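You operate a simulated robot arm through the tools that you are given. There is no shell and no other tool. Be economical: measure what you need, move in short steps, check, and stop when the job is done.

You are at the controls of a simulated robot arm. One attempt, no reset.

JOB
Take the black sleeve and put it on top of the yellow relay.
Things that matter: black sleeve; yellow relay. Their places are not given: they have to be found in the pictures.

Only the result counts: the job must be done as asked and must still hold three seconds after the hand-in. Knocking over, shifting, dropping, spilling or breaking anything else fails it.

ROBOT AND FRAMES
A 6-joint arm with a two-finger parallel gripper, fixed in place. Base frame: the origin is at the foot of the arm, x ahead of it, y to its left, z up; the work surface is at about z = 0. Readings come in m, degrees, newtons and seconds.
With the tool pointing down near the work surface it reaches from about 0.18 to 0.46 m from the base axis. Its first joint turns from -70.0 to 70.0 degrees. Payload 1.9 kg.
The tool frame sits at the grasp point between the pads (the TCP): z along the fingers, y along the line on which they close. The tips reach 0.023 m beyond it. The gripper opens to 0.094 m. The fingers are 0.038 m wide and 0.01 m thick; the gripper's body (0.054 by 0.096 m) begins 0.039 m behind the TCP.
Orientation is that of the tool frame in the base frame, as a unit quaternion [x, y, z, w]. With the fingers straight down and closing along the base's y, the tool's x points along the base's -x, its y along +y and its z along -z.

CONTROLS
- The arm moves only by the tool servo_tool. Its arguments are lists of equal length, an entry for each row: "hand": the gripper command, from -1 (fully open) to 1 (shut), values between in proportion; "xyz": the shift along the tool's x, y, z in units of 20 mm (1.0 is 20 mm), a list of three; "twist": the turn about the tool's z in units of 6 degrees (1.0 is 6 degrees). In form: {"hand": [hand, ...], "xyz": [[x, y, z], ...], "twist": [twist, ...]}. A call has 1 to 20 rows; each row shifts and turns the commanded pose from where the row before left it, along the tool's axes as they then stand. A call with a number of a shift or a turn outside -1 to 1 is refused whole. A row lasts 0.2 s, in which the tool goes at most 0.05 m and 8.6 degrees; a call with a longer step from one row to the next is refused whole, and so is a gripper value outside its range. Where a pose cannot be reached the arm comes as near as it can. A force on the tool above 40 N (or 10 N above the force at the start of the call, whichever is more), or a blocked arm, ends the call early, and 0.2 s more pass. Each finger travels about 0.108 m/s and halts on what it meets, pressing with about 30 N; the grip force reading is that of the motor and also rises with nothing between the fingers. The clock runs only during rows and for 0.2 s after the last one: add rows that do not move to give the fingers time. The reply holds the time, the measured pose of the TCP, the force on the tool along the base axes, the opening and the grip force, in the units named above and with some noise, and new pictures: "pictures" is both (left out), scene, wrist or none.
- Cameras (640 x 400 px; columns grow to the right, rows downward): "scene" is fixed at [0.0191, 0.2888, 0.4469]; the picture's right is [-0.98, -0.22, 0.00], its down [-0.07, 0.33, -0.94] and it looks along [0.21, -0.92, -0.34] (base axes); focal length 330 px, centre (320, 200). "wrist" rides on the gripper at [0.086, 0.016, -0.075] in the tool frame; the picture's right is [-0.18, 0.98, 0.00], its down [-0.58, -0.11, -0.81] and it looks along [-0.79, -0.15, 0.59] (tool axes); focal length 243 px, centre (320, 200).
- locate(camera, pixels): for up to 12 pixels [column, row] of the newest picture of that camera ("zoom" is the newest enlarged one), the place [x, y, z] in the base frame of the surface seen there, good to about 0.002 m. No time passes.
- inspect(camera, box): a new picture of the part [left, top, right, bottom] of that camera's present view, enlarged. No time passes.
- hand_in(): hands the job in; it is judged then, once.

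Work in short steps. Measure before you move; look again where a grasp or a placing could have gone wrong, and mend it. You have 60 turns and 170 pictures in all, those below and enlarged ones among them. Open the gripper and draw the arm clear of the work before you hand the job in, unless the task says otherwise; then end with one line.

The tools are called as a command line: name --argument value ..., lists and objects as JSON in quotes. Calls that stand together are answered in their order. servo_tool: Moves the arm, as the interface text tells. Its arguments: {"type":"object","properties":{"hand":{"type":"array","items":{"type":"number"}},"xyz":{"type":"array","items":{"type":"array","items":{"type":"number"}}},"twist":{"type":"array","items":{"type":"number"}},"pictures":{"type":"string","enum":["both","scene","wrist","none"]}},"required":["hand","xyz","twist"]} The other tools are called the same way: locate (camera, pixels) gives the place of the surface under pixels of a picture; inspect (camera, box) takes an enlarged picture of a part of a camera's view; hand_in () hands the job in.

At the start:

```text
clock: 0.0
tool_pos: [0.1864, -0.2708, 0.3384]
orientation: [0.001, 1.0, 0.001, 0.0]
contact_force: [0.5, -0.1, -0.3]
gripper_width: 0.0937
grip_force: 0.0
```

scene: 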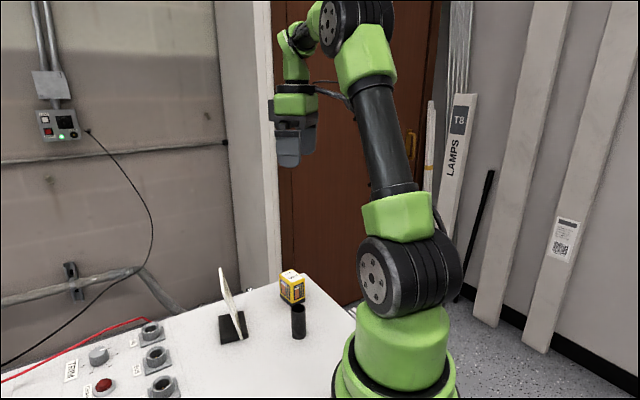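
wrist: 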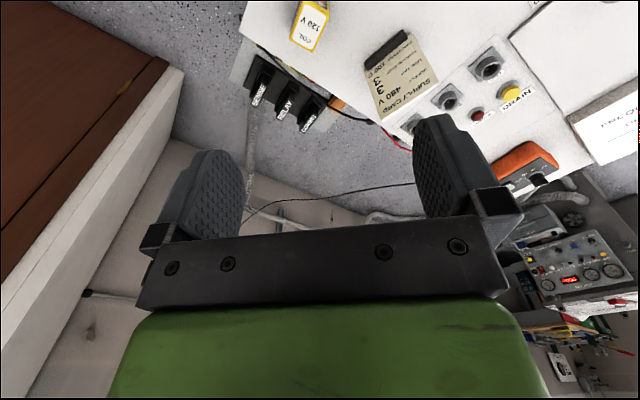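

The scene shows a yellow box (relay) near (292,287) and a black cylinder (sleeve) near (298,320). I enlarge that part.

inspect --camera "scene" --box '[200, 250, 360, 350]'

inspect --camera "wrist" --box '[220, 0, 480, 160]'

locate --camera "scene" --pixels '[[298, 307], [298, 320], [298, 337], [293, 306], [304, 306], [292, 274], [281, 275], [304, 277], [291, 281], [292, 300], [281, 292], [304, 297]]'

```text
4.00 times, centred on (280, 300) of scene
```

zoom: 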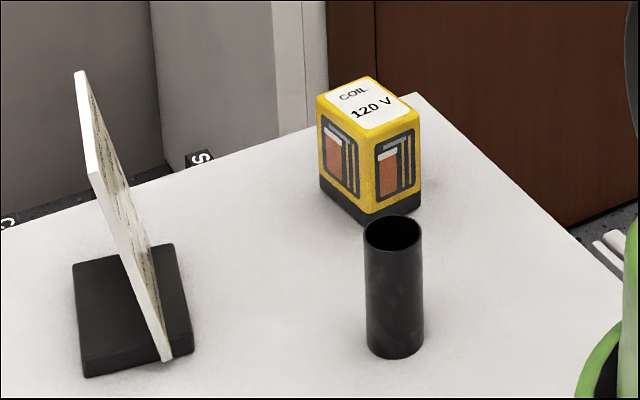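

```text
2.46 times, centred on (350, 80) of wrist
```

zoom: 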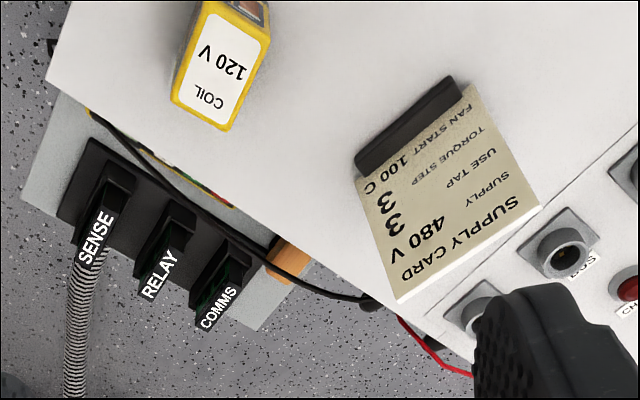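

```text
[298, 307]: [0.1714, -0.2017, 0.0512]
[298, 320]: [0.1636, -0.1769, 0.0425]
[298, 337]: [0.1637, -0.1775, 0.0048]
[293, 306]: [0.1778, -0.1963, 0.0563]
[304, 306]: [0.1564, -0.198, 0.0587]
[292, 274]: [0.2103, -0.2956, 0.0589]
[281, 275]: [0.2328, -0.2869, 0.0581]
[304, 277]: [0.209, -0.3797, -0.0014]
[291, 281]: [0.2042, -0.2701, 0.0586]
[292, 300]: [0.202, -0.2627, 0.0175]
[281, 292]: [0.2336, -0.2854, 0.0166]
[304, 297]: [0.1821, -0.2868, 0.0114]
```

The sleeve is an upright tube about 27 mm wide and 60 mm tall, next to the relay. I enlarge both more tightly to get their rims and edges.

inspect --camera "scene" --box '[260, 260, 340, 310]'

inspect --camera "scene" --box '[260, 295, 340, 345]'

```text
8.00 times, centred on (300, 285) of scene
```

zoom: 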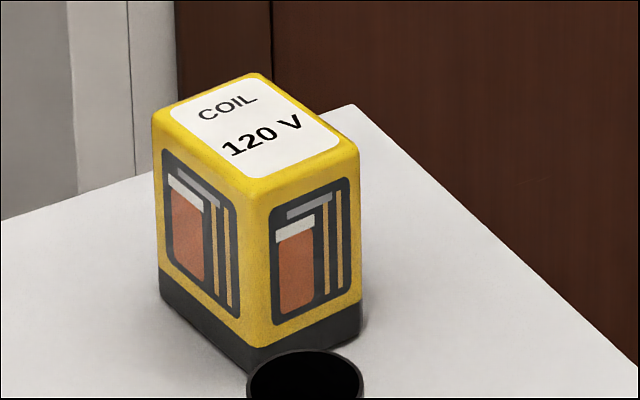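

```text
8.00 times, centred on (300, 320) of scene
```

zoom: 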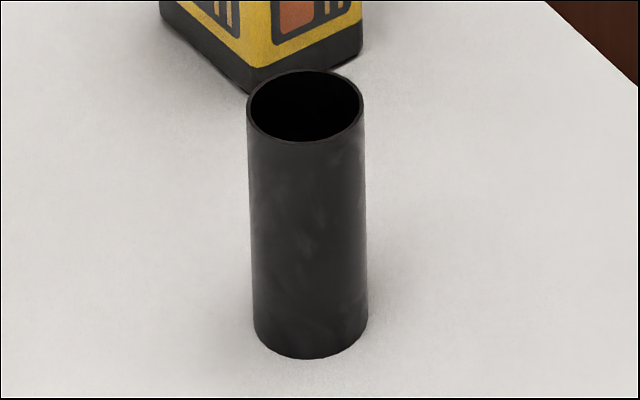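

I locate the rim and body of the sleeve, and the relay's corners through the full scene picture.

locate --camera "zoom" --pixels '[[249, 110], [361, 108], [305, 140], [305, 72], [305, 200], [308, 300], [309, 354], [255, 250], [360, 250]]'

locate --camera "scene" --pixels '[[280.5, 274.5], [291.8, 270], [304.1, 278.5], [293, 283.5], [292.5, 276.5], [298, 277]]'

```text
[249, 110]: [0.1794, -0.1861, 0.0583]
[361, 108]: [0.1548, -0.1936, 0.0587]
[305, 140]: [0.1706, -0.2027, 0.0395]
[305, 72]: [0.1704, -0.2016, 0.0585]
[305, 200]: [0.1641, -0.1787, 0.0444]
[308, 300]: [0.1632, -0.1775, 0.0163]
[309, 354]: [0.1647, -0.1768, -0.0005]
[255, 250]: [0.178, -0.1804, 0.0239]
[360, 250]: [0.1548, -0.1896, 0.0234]
```

```text
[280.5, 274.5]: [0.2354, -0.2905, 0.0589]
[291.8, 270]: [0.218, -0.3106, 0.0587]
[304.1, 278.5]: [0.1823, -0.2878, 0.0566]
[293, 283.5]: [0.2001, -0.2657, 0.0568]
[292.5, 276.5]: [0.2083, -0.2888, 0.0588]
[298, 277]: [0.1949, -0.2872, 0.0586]
```

Sleeve centre ≈ (0.167, -0.190), top 0.0585, 26 mm wide. Relay top centre ≈ (0.209, -0.288), z 0.059. I move above the sleeve first, keeping the closing direction along y (free on both sides), and check the card.

locate --camera "scene" --pixels '[[221, 271], [229, 295], [240, 335], [235, 300], [245, 318], [246, 336]]'

servo_tool --hand '[-1, -1, -1, -1, -1, -1, -1, -1, -1, -1, -1, -1, -1]' --xyz '[[0.25, 0.9, 0.2], [0.25, 0.9, 0.2], [0.25, 0.9, 0.2], [0.22, 0.9, 0.2], [0, 0.44, 0.6], [0, 0, 0.9], [0, 0, 0.9], [0, 0, 0.9], [0, 0, 0.9], [0, 0, 0.9], [0, 0, 0.9], [0, 0, 0.9], [0, 0, 0]]' --twist '[0, 0, 0, 0, 0, 0, 0, 0, 0, 0, 0, 0, 0]'

```text
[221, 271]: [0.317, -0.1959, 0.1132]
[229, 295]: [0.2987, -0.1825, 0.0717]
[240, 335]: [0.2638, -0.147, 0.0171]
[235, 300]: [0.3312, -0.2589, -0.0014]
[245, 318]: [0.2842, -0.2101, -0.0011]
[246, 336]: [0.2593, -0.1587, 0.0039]
```

```text
clock: 2.8
tool_pos: [0.1675, -0.1898, 0.1841]
orientation: [0.001, 1.0, 0.0, 0.0]
contact_force: [0.0, 0.0, 0.9]
gripper_width: 0.094
grip_force: 0.1
```

scene: 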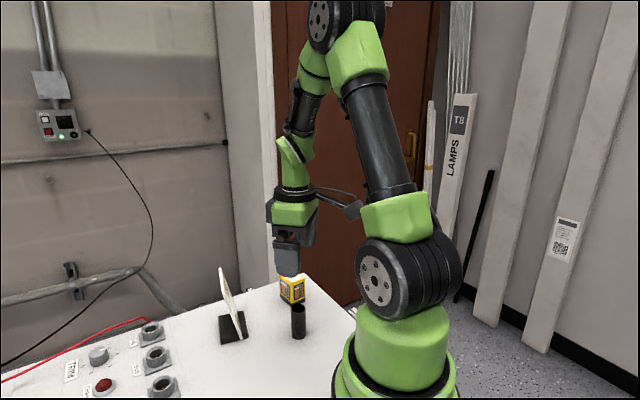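
wrist: 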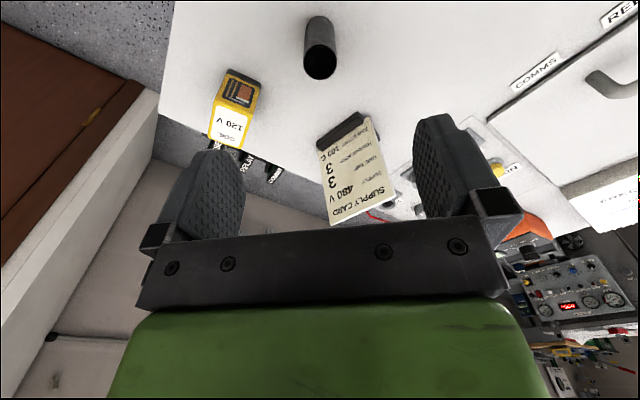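

The tool is above the sleeve at z 0.184, and the sleeve (320,50 in the wrist view) is between the fingers. I go down to z ≈ 0.09, tips still above or beside the rim, and check.

servo_tool --hand '[-1, -1, -1, -1, -1, -1, -1]' --xyz '[[0, 0, 0.8], [0, 0, 0.8], [0, 0, 0.8], [0, 0, 0.8], [0, 0, 0.8], [0, 0, 0.7], [0, 0, 0]]' --twist '[0, 0, 0, 0, 0, 0, 0]'

inspect --camera "scene" --box '[220, 250, 380, 350]'

```text
clock: 4.4
tool_pos: [0.1673, -0.1895, 0.0909]
orientation: [-0.001, 1.0, 0.0, 0.0]
contact_force: [1.1, 0.1, -0.6]
gripper_width: 0.094
grip_force: 0.0
```

scene: 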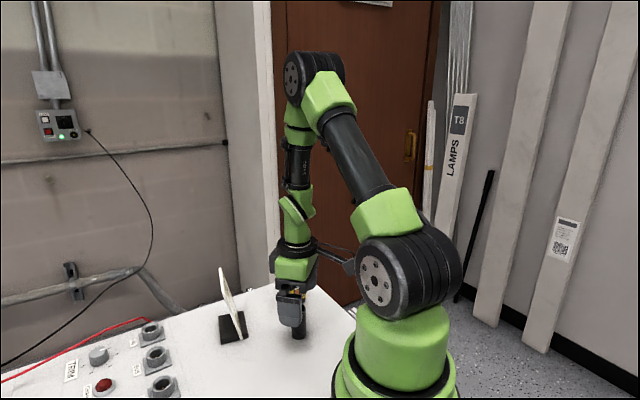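
wrist: 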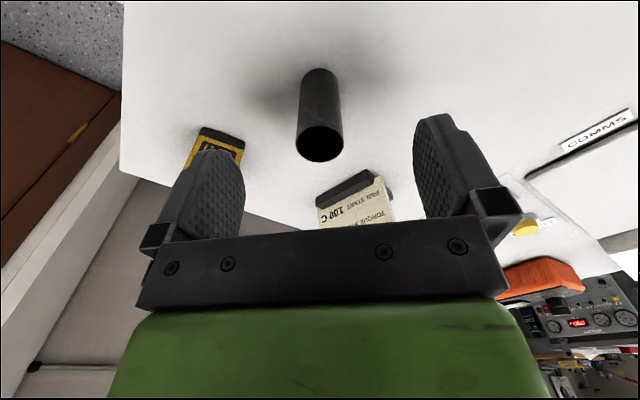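

```text
4.00 times, centred on (300, 300) of scene
```

zoom: 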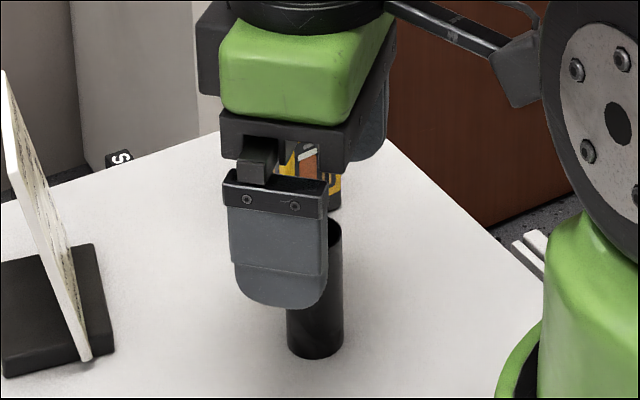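

The rim is centred at (320,143), as expected for a tube under the TCP. I descend to z ≈ 0.038 with the fingers open.

servo_tool --hand '[-1, -1, -1, -1, -1, -1]' --xyz '[[0, 0, 0.6], [0, 0, 0.6], [0, 0, 0.6], [0, 0, 0.5], [0, 0, 0.35], [0, 0, 0]]' --twist '[0, 0, 0, 0, 0, 0]'

inspect --camera "scene" --box '[220, 250, 380, 350]'

```text
clock: 5.8
tool_pos: [0.1662, -0.1898, 0.0367]
orientation: [0.0, 1.0, 0.0, 0.001]
contact_force: [-1.4, 0.6, -0.5]
gripper_width: 0.0939
grip_force: 0.1
```

scene: 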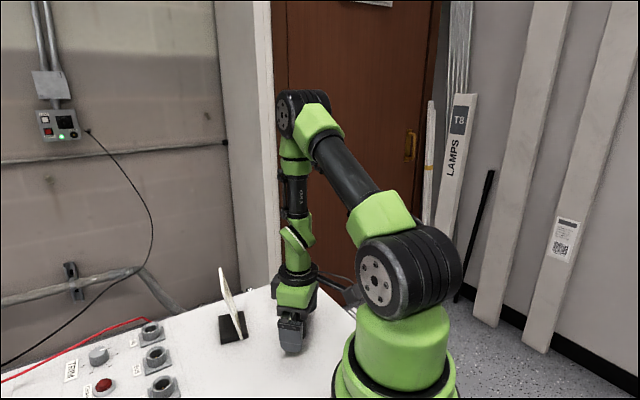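
wrist: 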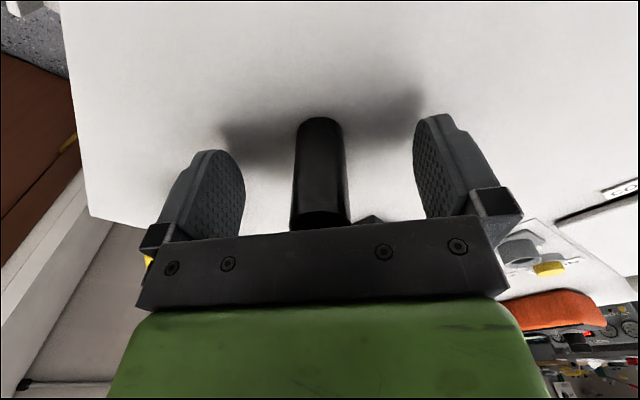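

```text
4.00 times, centred on (300, 300) of scene
```

zoom: 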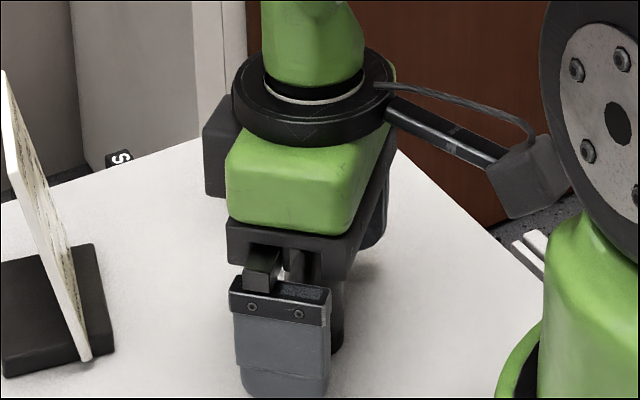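

The tube stands between the pads at (320,170). I close the gripper.

servo_tool --hand '[-0.3, 0.2, 0.5, 0.7, 1, 1]' --xyz '[[0, 0, 0], [0, 0, 0], [0, 0, 0], [0, 0, 0], [0, 0, 0], [0, 0, 0]]' --twist '[0, 0, 0, 0, 0, 0]'

```text
clock: 7.2
tool_pos: [0.1668, -0.1898, 0.0369]
orientation: [-0.001, 1.0, 0.001, 0.001]
contact_force: [0.7, -0.1, 0.1]
gripper_width: 0.0238
grip_force: 29.6
```

scene: 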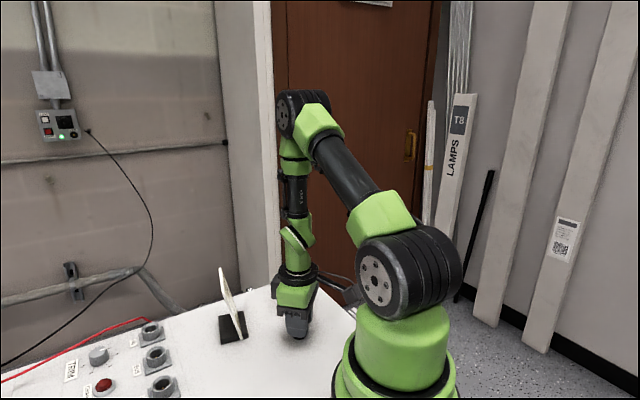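
wrist: 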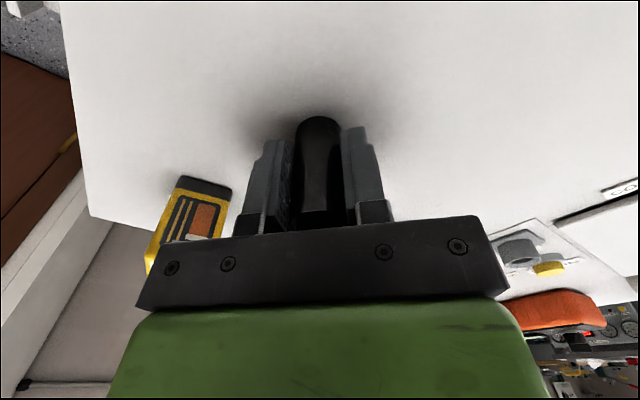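

Gripped at 24 mm opening, 29.6 N. I lift straight up by 110 mm.

servo_tool --hand '[1, 1, 1, 1, 1, 1, 1, 1, 1, 1]' --xyz '[[0, 0, -0.3], [0, 0, -0.6], [0, 0, -0.7], [0, 0, -0.7], [0, 0, -0.7], [0, 0, -0.7], [0, 0, -0.7], [0, 0, -0.7], [0, 0, -0.4], [0, 0, 0]]' --twist '[0, 0, 0, 0, 0, 0, 0, 0, 0, 0]'

inspect --camera "scene" --box '[220, 220, 380, 320]'

inspect --camera "wrist" --box '[160, 50, 480, 250]'

```text
clock: 9.4
tool_pos: [0.1658, -0.1897, 0.1478]
orientation: [0.001, 1.0, 0.0, 0.0]
contact_force: [-0.4, -0.6, -0.2]
gripper_width: 0.0233
grip_force: 29.8
```

scene: 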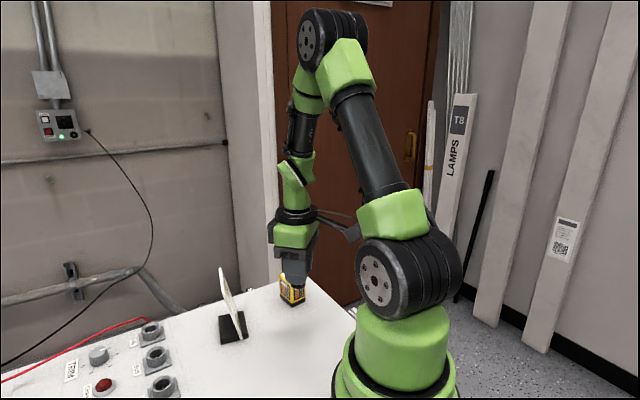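
wrist: 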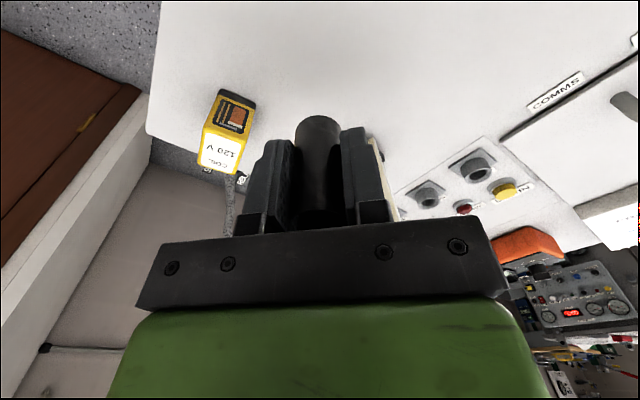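

```text
4.00 times, centred on (300, 270) of scene
```

zoom: 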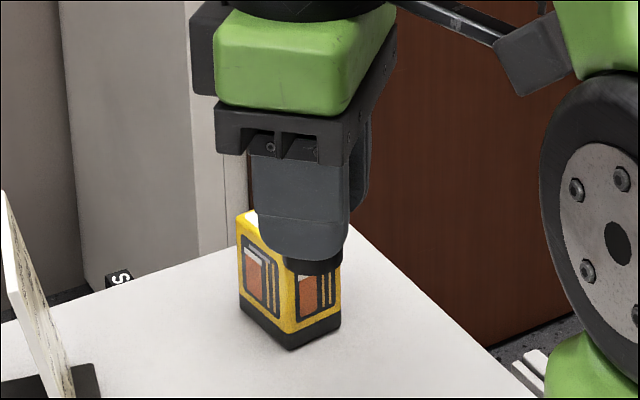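

```text
2.00 times, centred on (320, 150) of wrist
```

zoom: 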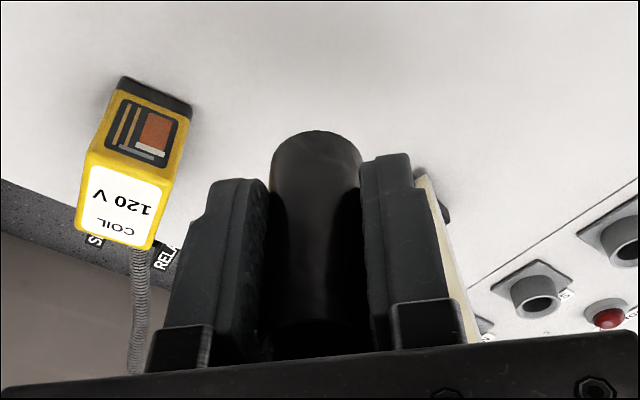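

The sleeve is held upright. I re-measure the relay's top from the wrist zoom (corners about (88,152), (172,180), (150,250), (75,228)).

locate --camera "zoom" --pixels '[[90, 154], [172, 183], [149, 247], [78, 226], [122, 205], [92, 165], [170, 187], [147, 243], [82, 221], [316, 137], [316, 150], [316, 200]]'

```text
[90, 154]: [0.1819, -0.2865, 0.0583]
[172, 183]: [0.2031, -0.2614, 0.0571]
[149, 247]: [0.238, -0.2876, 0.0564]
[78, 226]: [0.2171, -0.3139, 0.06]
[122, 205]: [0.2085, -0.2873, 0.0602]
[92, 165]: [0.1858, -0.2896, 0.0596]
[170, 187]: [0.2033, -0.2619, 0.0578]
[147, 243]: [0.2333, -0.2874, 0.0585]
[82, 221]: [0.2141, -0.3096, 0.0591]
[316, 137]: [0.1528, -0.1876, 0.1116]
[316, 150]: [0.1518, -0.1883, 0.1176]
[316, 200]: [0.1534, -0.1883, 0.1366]
```

Both views agree on the relay's top centre ≈ (0.2095, -0.288), z ≈ 0.059. I move horizontally by (+0.0425, -0.098), sleeve bottom at about 0.11.

servo_tool --hand '[1, 1, 1, 1, 1, 1, 1, 1, 1, 1]' --xyz '[[-0.125, -0.3, 0], [-0.25, -0.6, 0], [-0.3, -0.7, 0], [-0.3, -0.7, 0], [-0.3, -0.7, 0], [-0.3, -0.7, 0], [-0.3, -0.6, 0], [-0.25, -0.6, 0], [0, 0, 0], [0, 0, 0]]' --twist '[0, 0, 0, 0, 0, 0, 0, 0, 0, 0]'

inspect --camera "scene" --box '[220, 220, 380, 320]'

inspect --camera "wrist" --box '[160, 50, 480, 250]'

```text
clock: 11.6
tool_pos: [0.2093, -0.2881, 0.1478]
orientation: [-0.001, 1.0, 0.0, 0.001]
contact_force: [-0.2, -0.3, 0.4]
gripper_width: 0.023
grip_force: 29.6
```

scene: 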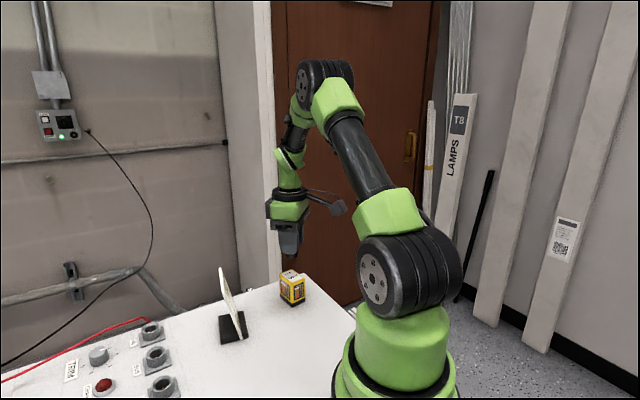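
wrist: 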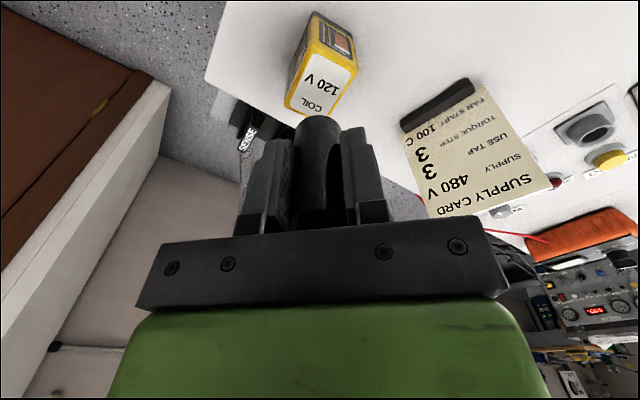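

```text
4.00 times, centred on (300, 270) of scene
```

zoom: 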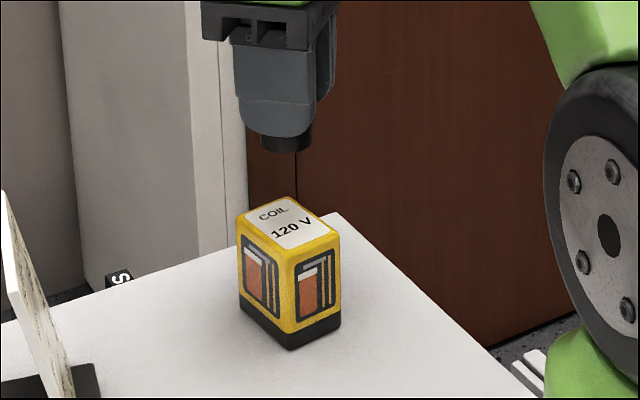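

```text
2.00 times, centred on (320, 150) of wrist
```

zoom: 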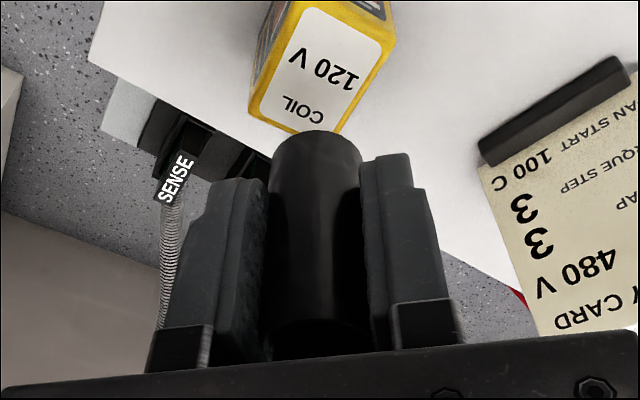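

Aligned at (0.2093, -0.2881). I lower 42 mm to hover about 8 mm over the relay and check alignment.

servo_tool --hand '[1, 1, 1, 1, 1, 1]' --xyz '[[0, 0, 0.4], [0, 0, 0.5], [0, 0, 0.5], [0, 0, 0.4], [0, 0, 0.3], [0, 0, 0]]' --twist '[0, 0, 0, 0, 0, 0]'

inspect --camera "wrist" --box '[160, 50, 480, 250]'

inspect --camera "scene" --box '[250, 250, 330, 300]'

```text
clock: 13.0
tool_pos: [0.21, -0.2887, 0.1069]
orientation: [0.0, 1.0, -0.001, 0.0]
contact_force: [-0.3, 0.7, -0.4]
gripper_width: 0.0232
grip_force: 30.0
```

scene: 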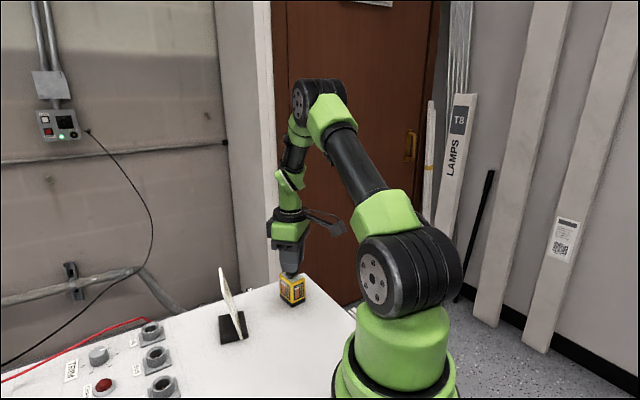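
wrist: 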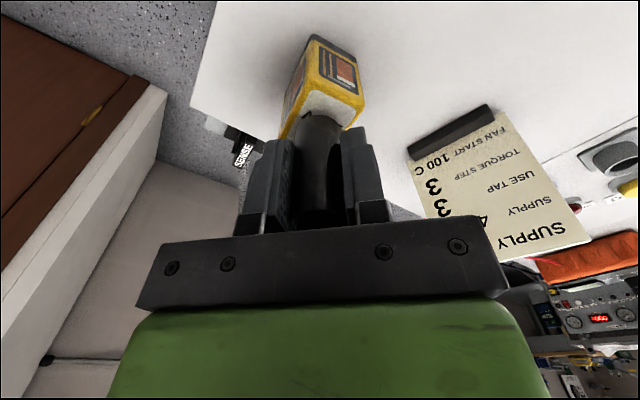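

```text
2.00 times, centred on (320, 150) of wrist
```

zoom: 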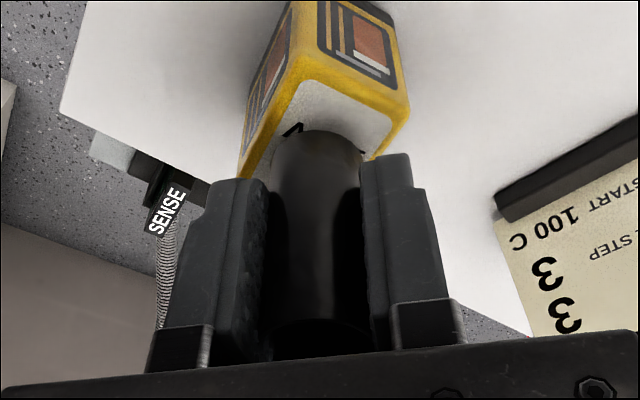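

```text
8.00 times, centred on (290, 275) of scene
```

zoom: 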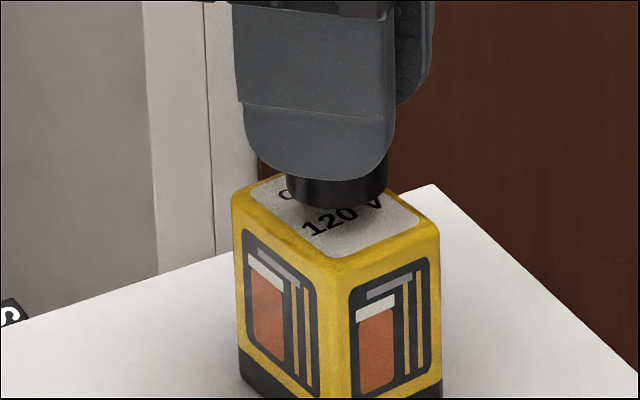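

Alignment looks good, with a gap of about 10 mm. I lower 8 mm gently and read the force.

servo_tool --hand '[1, 1, 1, 1, 1]' --xyz '[[0, 0, 0.1], [0, 0, 0.1], [0, 0, 0.1], [0, 0, 0.1], [0, 0, 0]]' --twist '[0, 0, 0, 0, 0]' --pictures "none"

inspect --camera "scene" --box '[250, 250, 330, 300]'

```text
clock: 14.2
tool_pos: [0.2091, -0.2867, 0.0988]
orientation: [0.0, 1.0, 0.0, 0.0]
contact_force: [-0.7, -0.8, 0.4]
gripper_width: 0.0234
grip_force: 29.8
```

```text
8.00 times, centred on (290, 275) of scene
```

zoom: 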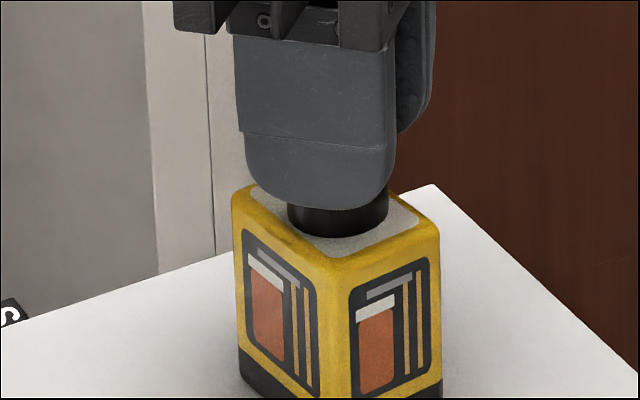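

The gap is now 2–3 mm. I measure the sleeve's lower edge and the relay's top edges in this view to verify centring.

locate --camera "zoom" --pixels '[[291, 215], [384, 212], [338, 230], [320, 228], [360, 226], [235, 193], [330, 250], [437, 232], [395, 190], [330, 242], [395, 230]]'

inspect --camera "wrist" --box '[220, 60, 420, 185]'

```text
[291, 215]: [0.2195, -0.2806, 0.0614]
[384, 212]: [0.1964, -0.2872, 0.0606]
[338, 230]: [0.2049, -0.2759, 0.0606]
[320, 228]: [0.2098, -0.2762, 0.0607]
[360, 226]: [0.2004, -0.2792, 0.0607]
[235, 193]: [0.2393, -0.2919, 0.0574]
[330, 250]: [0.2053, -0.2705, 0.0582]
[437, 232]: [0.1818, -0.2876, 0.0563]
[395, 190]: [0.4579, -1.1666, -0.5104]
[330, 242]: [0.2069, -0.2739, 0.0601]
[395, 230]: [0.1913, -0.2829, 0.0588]
```

```text
3.20 times, centred on (320, 122) of wrist
```

zoom: 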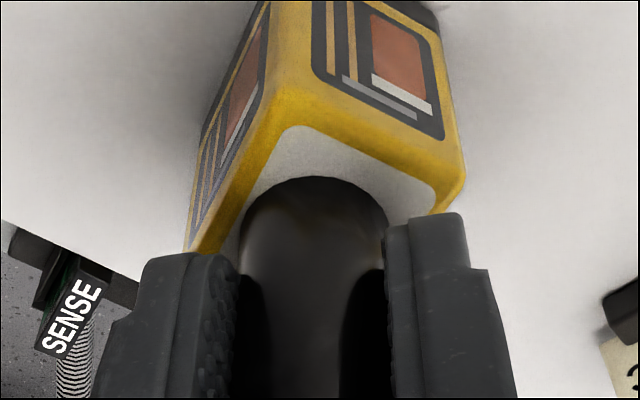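

The sleeve's front edge (0.205,-0.276) puts its axis at ≈ (0.209,-0.288), well centred. I lower the last 2.5 mm in fine steps and watch the force.

servo_tool --hand '[1, 1, 1, 1]' --xyz '[[0, 0, 0.04], [0, 0, 0.04], [0, 0, 0.02], [0, 0, 0]]' --twist '[0, 0, 0, 0]' --pictures "none"

inspect --camera "scene" --box '[250, 250, 330, 300]'

```text
clock: 15.2
tool_pos: [0.2099, -0.289, 0.0955]
orientation: [0.001, 1.0, -0.001, 0.001]
contact_force: [3.2, 3.5, 20.7]
gripper_width: 0.023
grip_force: 29.9
```

```text
8.00 times, centred on (290, 275) of scene
```

zoom: 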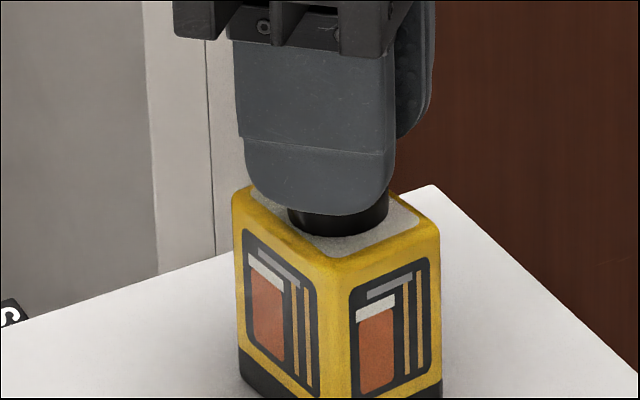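

Contact: 20.7 N upward, so the sleeve sits on the relay. I ease back about 0.7 mm to take off the load and then open slowly.

servo_tool --hand '[1, 1]' --xyz '[[0, 0, -0.035], [0, 0, 0]]' --twist '[0, 0]' --pictures "none"

```text
clock: 15.8
tool_pos: [0.2083, -0.2884, 0.0952]
orientation: [-0.001, 1.0, 0.0, 0.0]
contact_force: [2.7, -1.6, 5.1]
gripper_width: 0.0233
grip_force: 30.4
```

The load is down to 5 N, still seated. I open gradually to about 50 mm.

servo_tool --hand '[0.6, 0.45, 0.4, 0.3, 0.15, 0, -0.1, -0.1]' --xyz '[[0, 0, 0], [0, 0, 0], [0, 0, 0], [0, 0, 0], [0, 0, 0], [0, 0, 0], [0, 0, 0], [0, 0, 0]]' --twist '[0, 0, 0, 0, 0, 0, 0, 0]'

inspect --camera "wrist" --box '[160, 50, 480, 250]'

```text
clock: 17.6
tool_pos: [0.2091, -0.2875, 0.0965]
orientation: [0.0, 1.0, 0.0, 0.0]
contact_force: [0.3, 0.0, 0.6]
gripper_width: 0.0518
grip_force: 0.1
```

scene: 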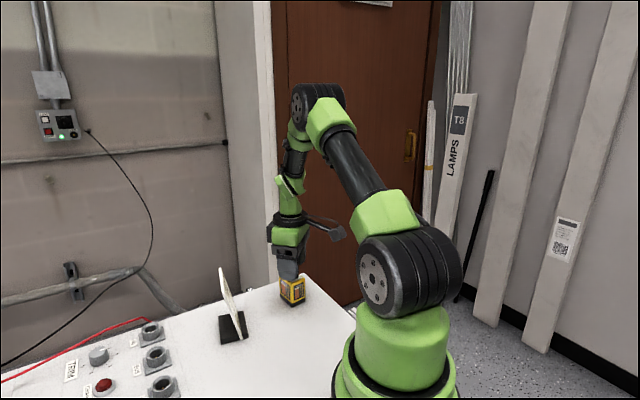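
wrist: 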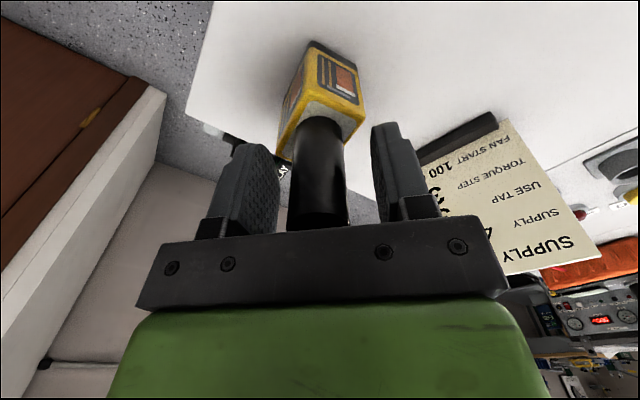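

```text
2.00 times, centred on (320, 150) of wrist
```

zoom: 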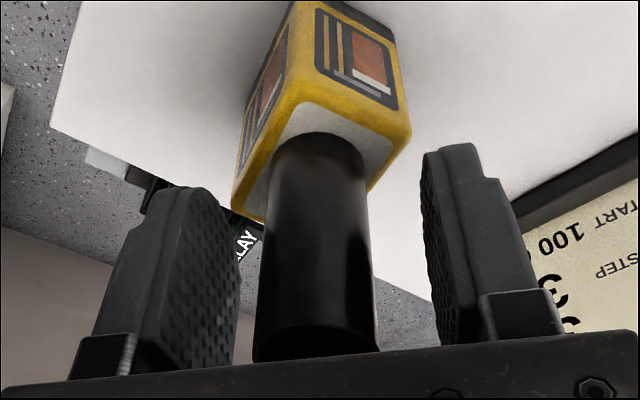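

The sleeve stands free on the relay. I open a bit more and retreat straight up by about 130 mm.

servo_tool --hand '[-0.5, -0.5, -0.5, -0.5, -0.5, -0.5, -0.5, -0.5, -0.6, -0.8, -1, -1]' --xyz '[[0, 0, 0], [0, 0, -0.2], [0, 0, -0.4], [0, 0, -0.6], [0, 0, -0.8], [0, 0, -0.8], [0, 0, -0.8], [0, 0, -0.8], [0, 0, -0.8], [0, 0, -0.8], [0, 0, -0.6], [0, 0, 0]]' --twist '[0, 0, 0, 0, 0, 0, 0, 0, 0, 0, 0, 0]'

inspect --camera "scene" --box '[220, 220, 380, 320]'

```text
clock: 20.2
tool_pos: [0.208, -0.2875, 0.2284]
orientation: [0.0, 1.0, 0.0, 0.0]
contact_force: [0.6, 0.0, -0.3]
gripper_width: 0.094
grip_force: 0.0
```

scene: 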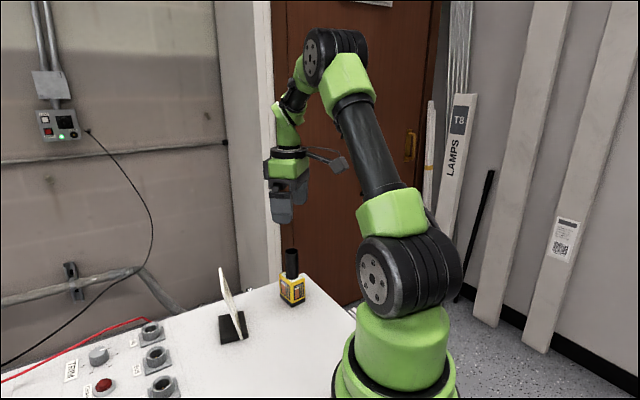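
wrist: 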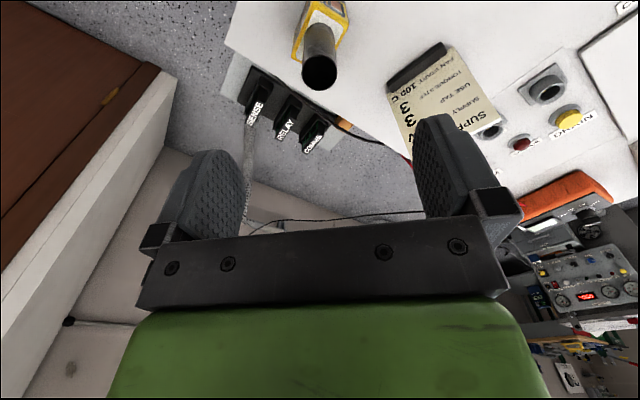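

```text
4.00 times, centred on (300, 270) of scene
```

zoom: 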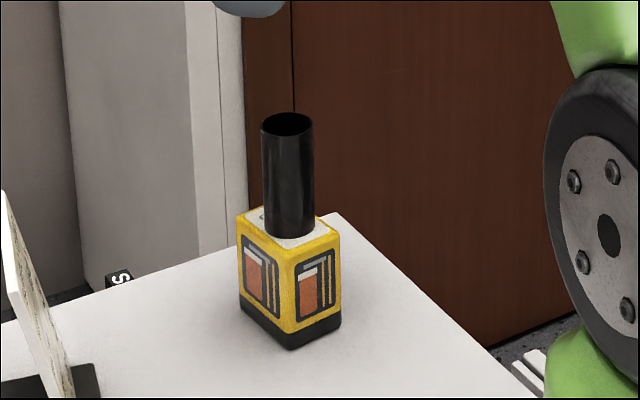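

The sleeve stands upright, centred on the relay. The arm is clear with the gripper open and nothing else has moved, so I hand in.

hand_in

```text
The job is handed in.
```

The black sleeve is standing upright and centred on top of the yellow relay, and nothing else was moved; the job is handed in.
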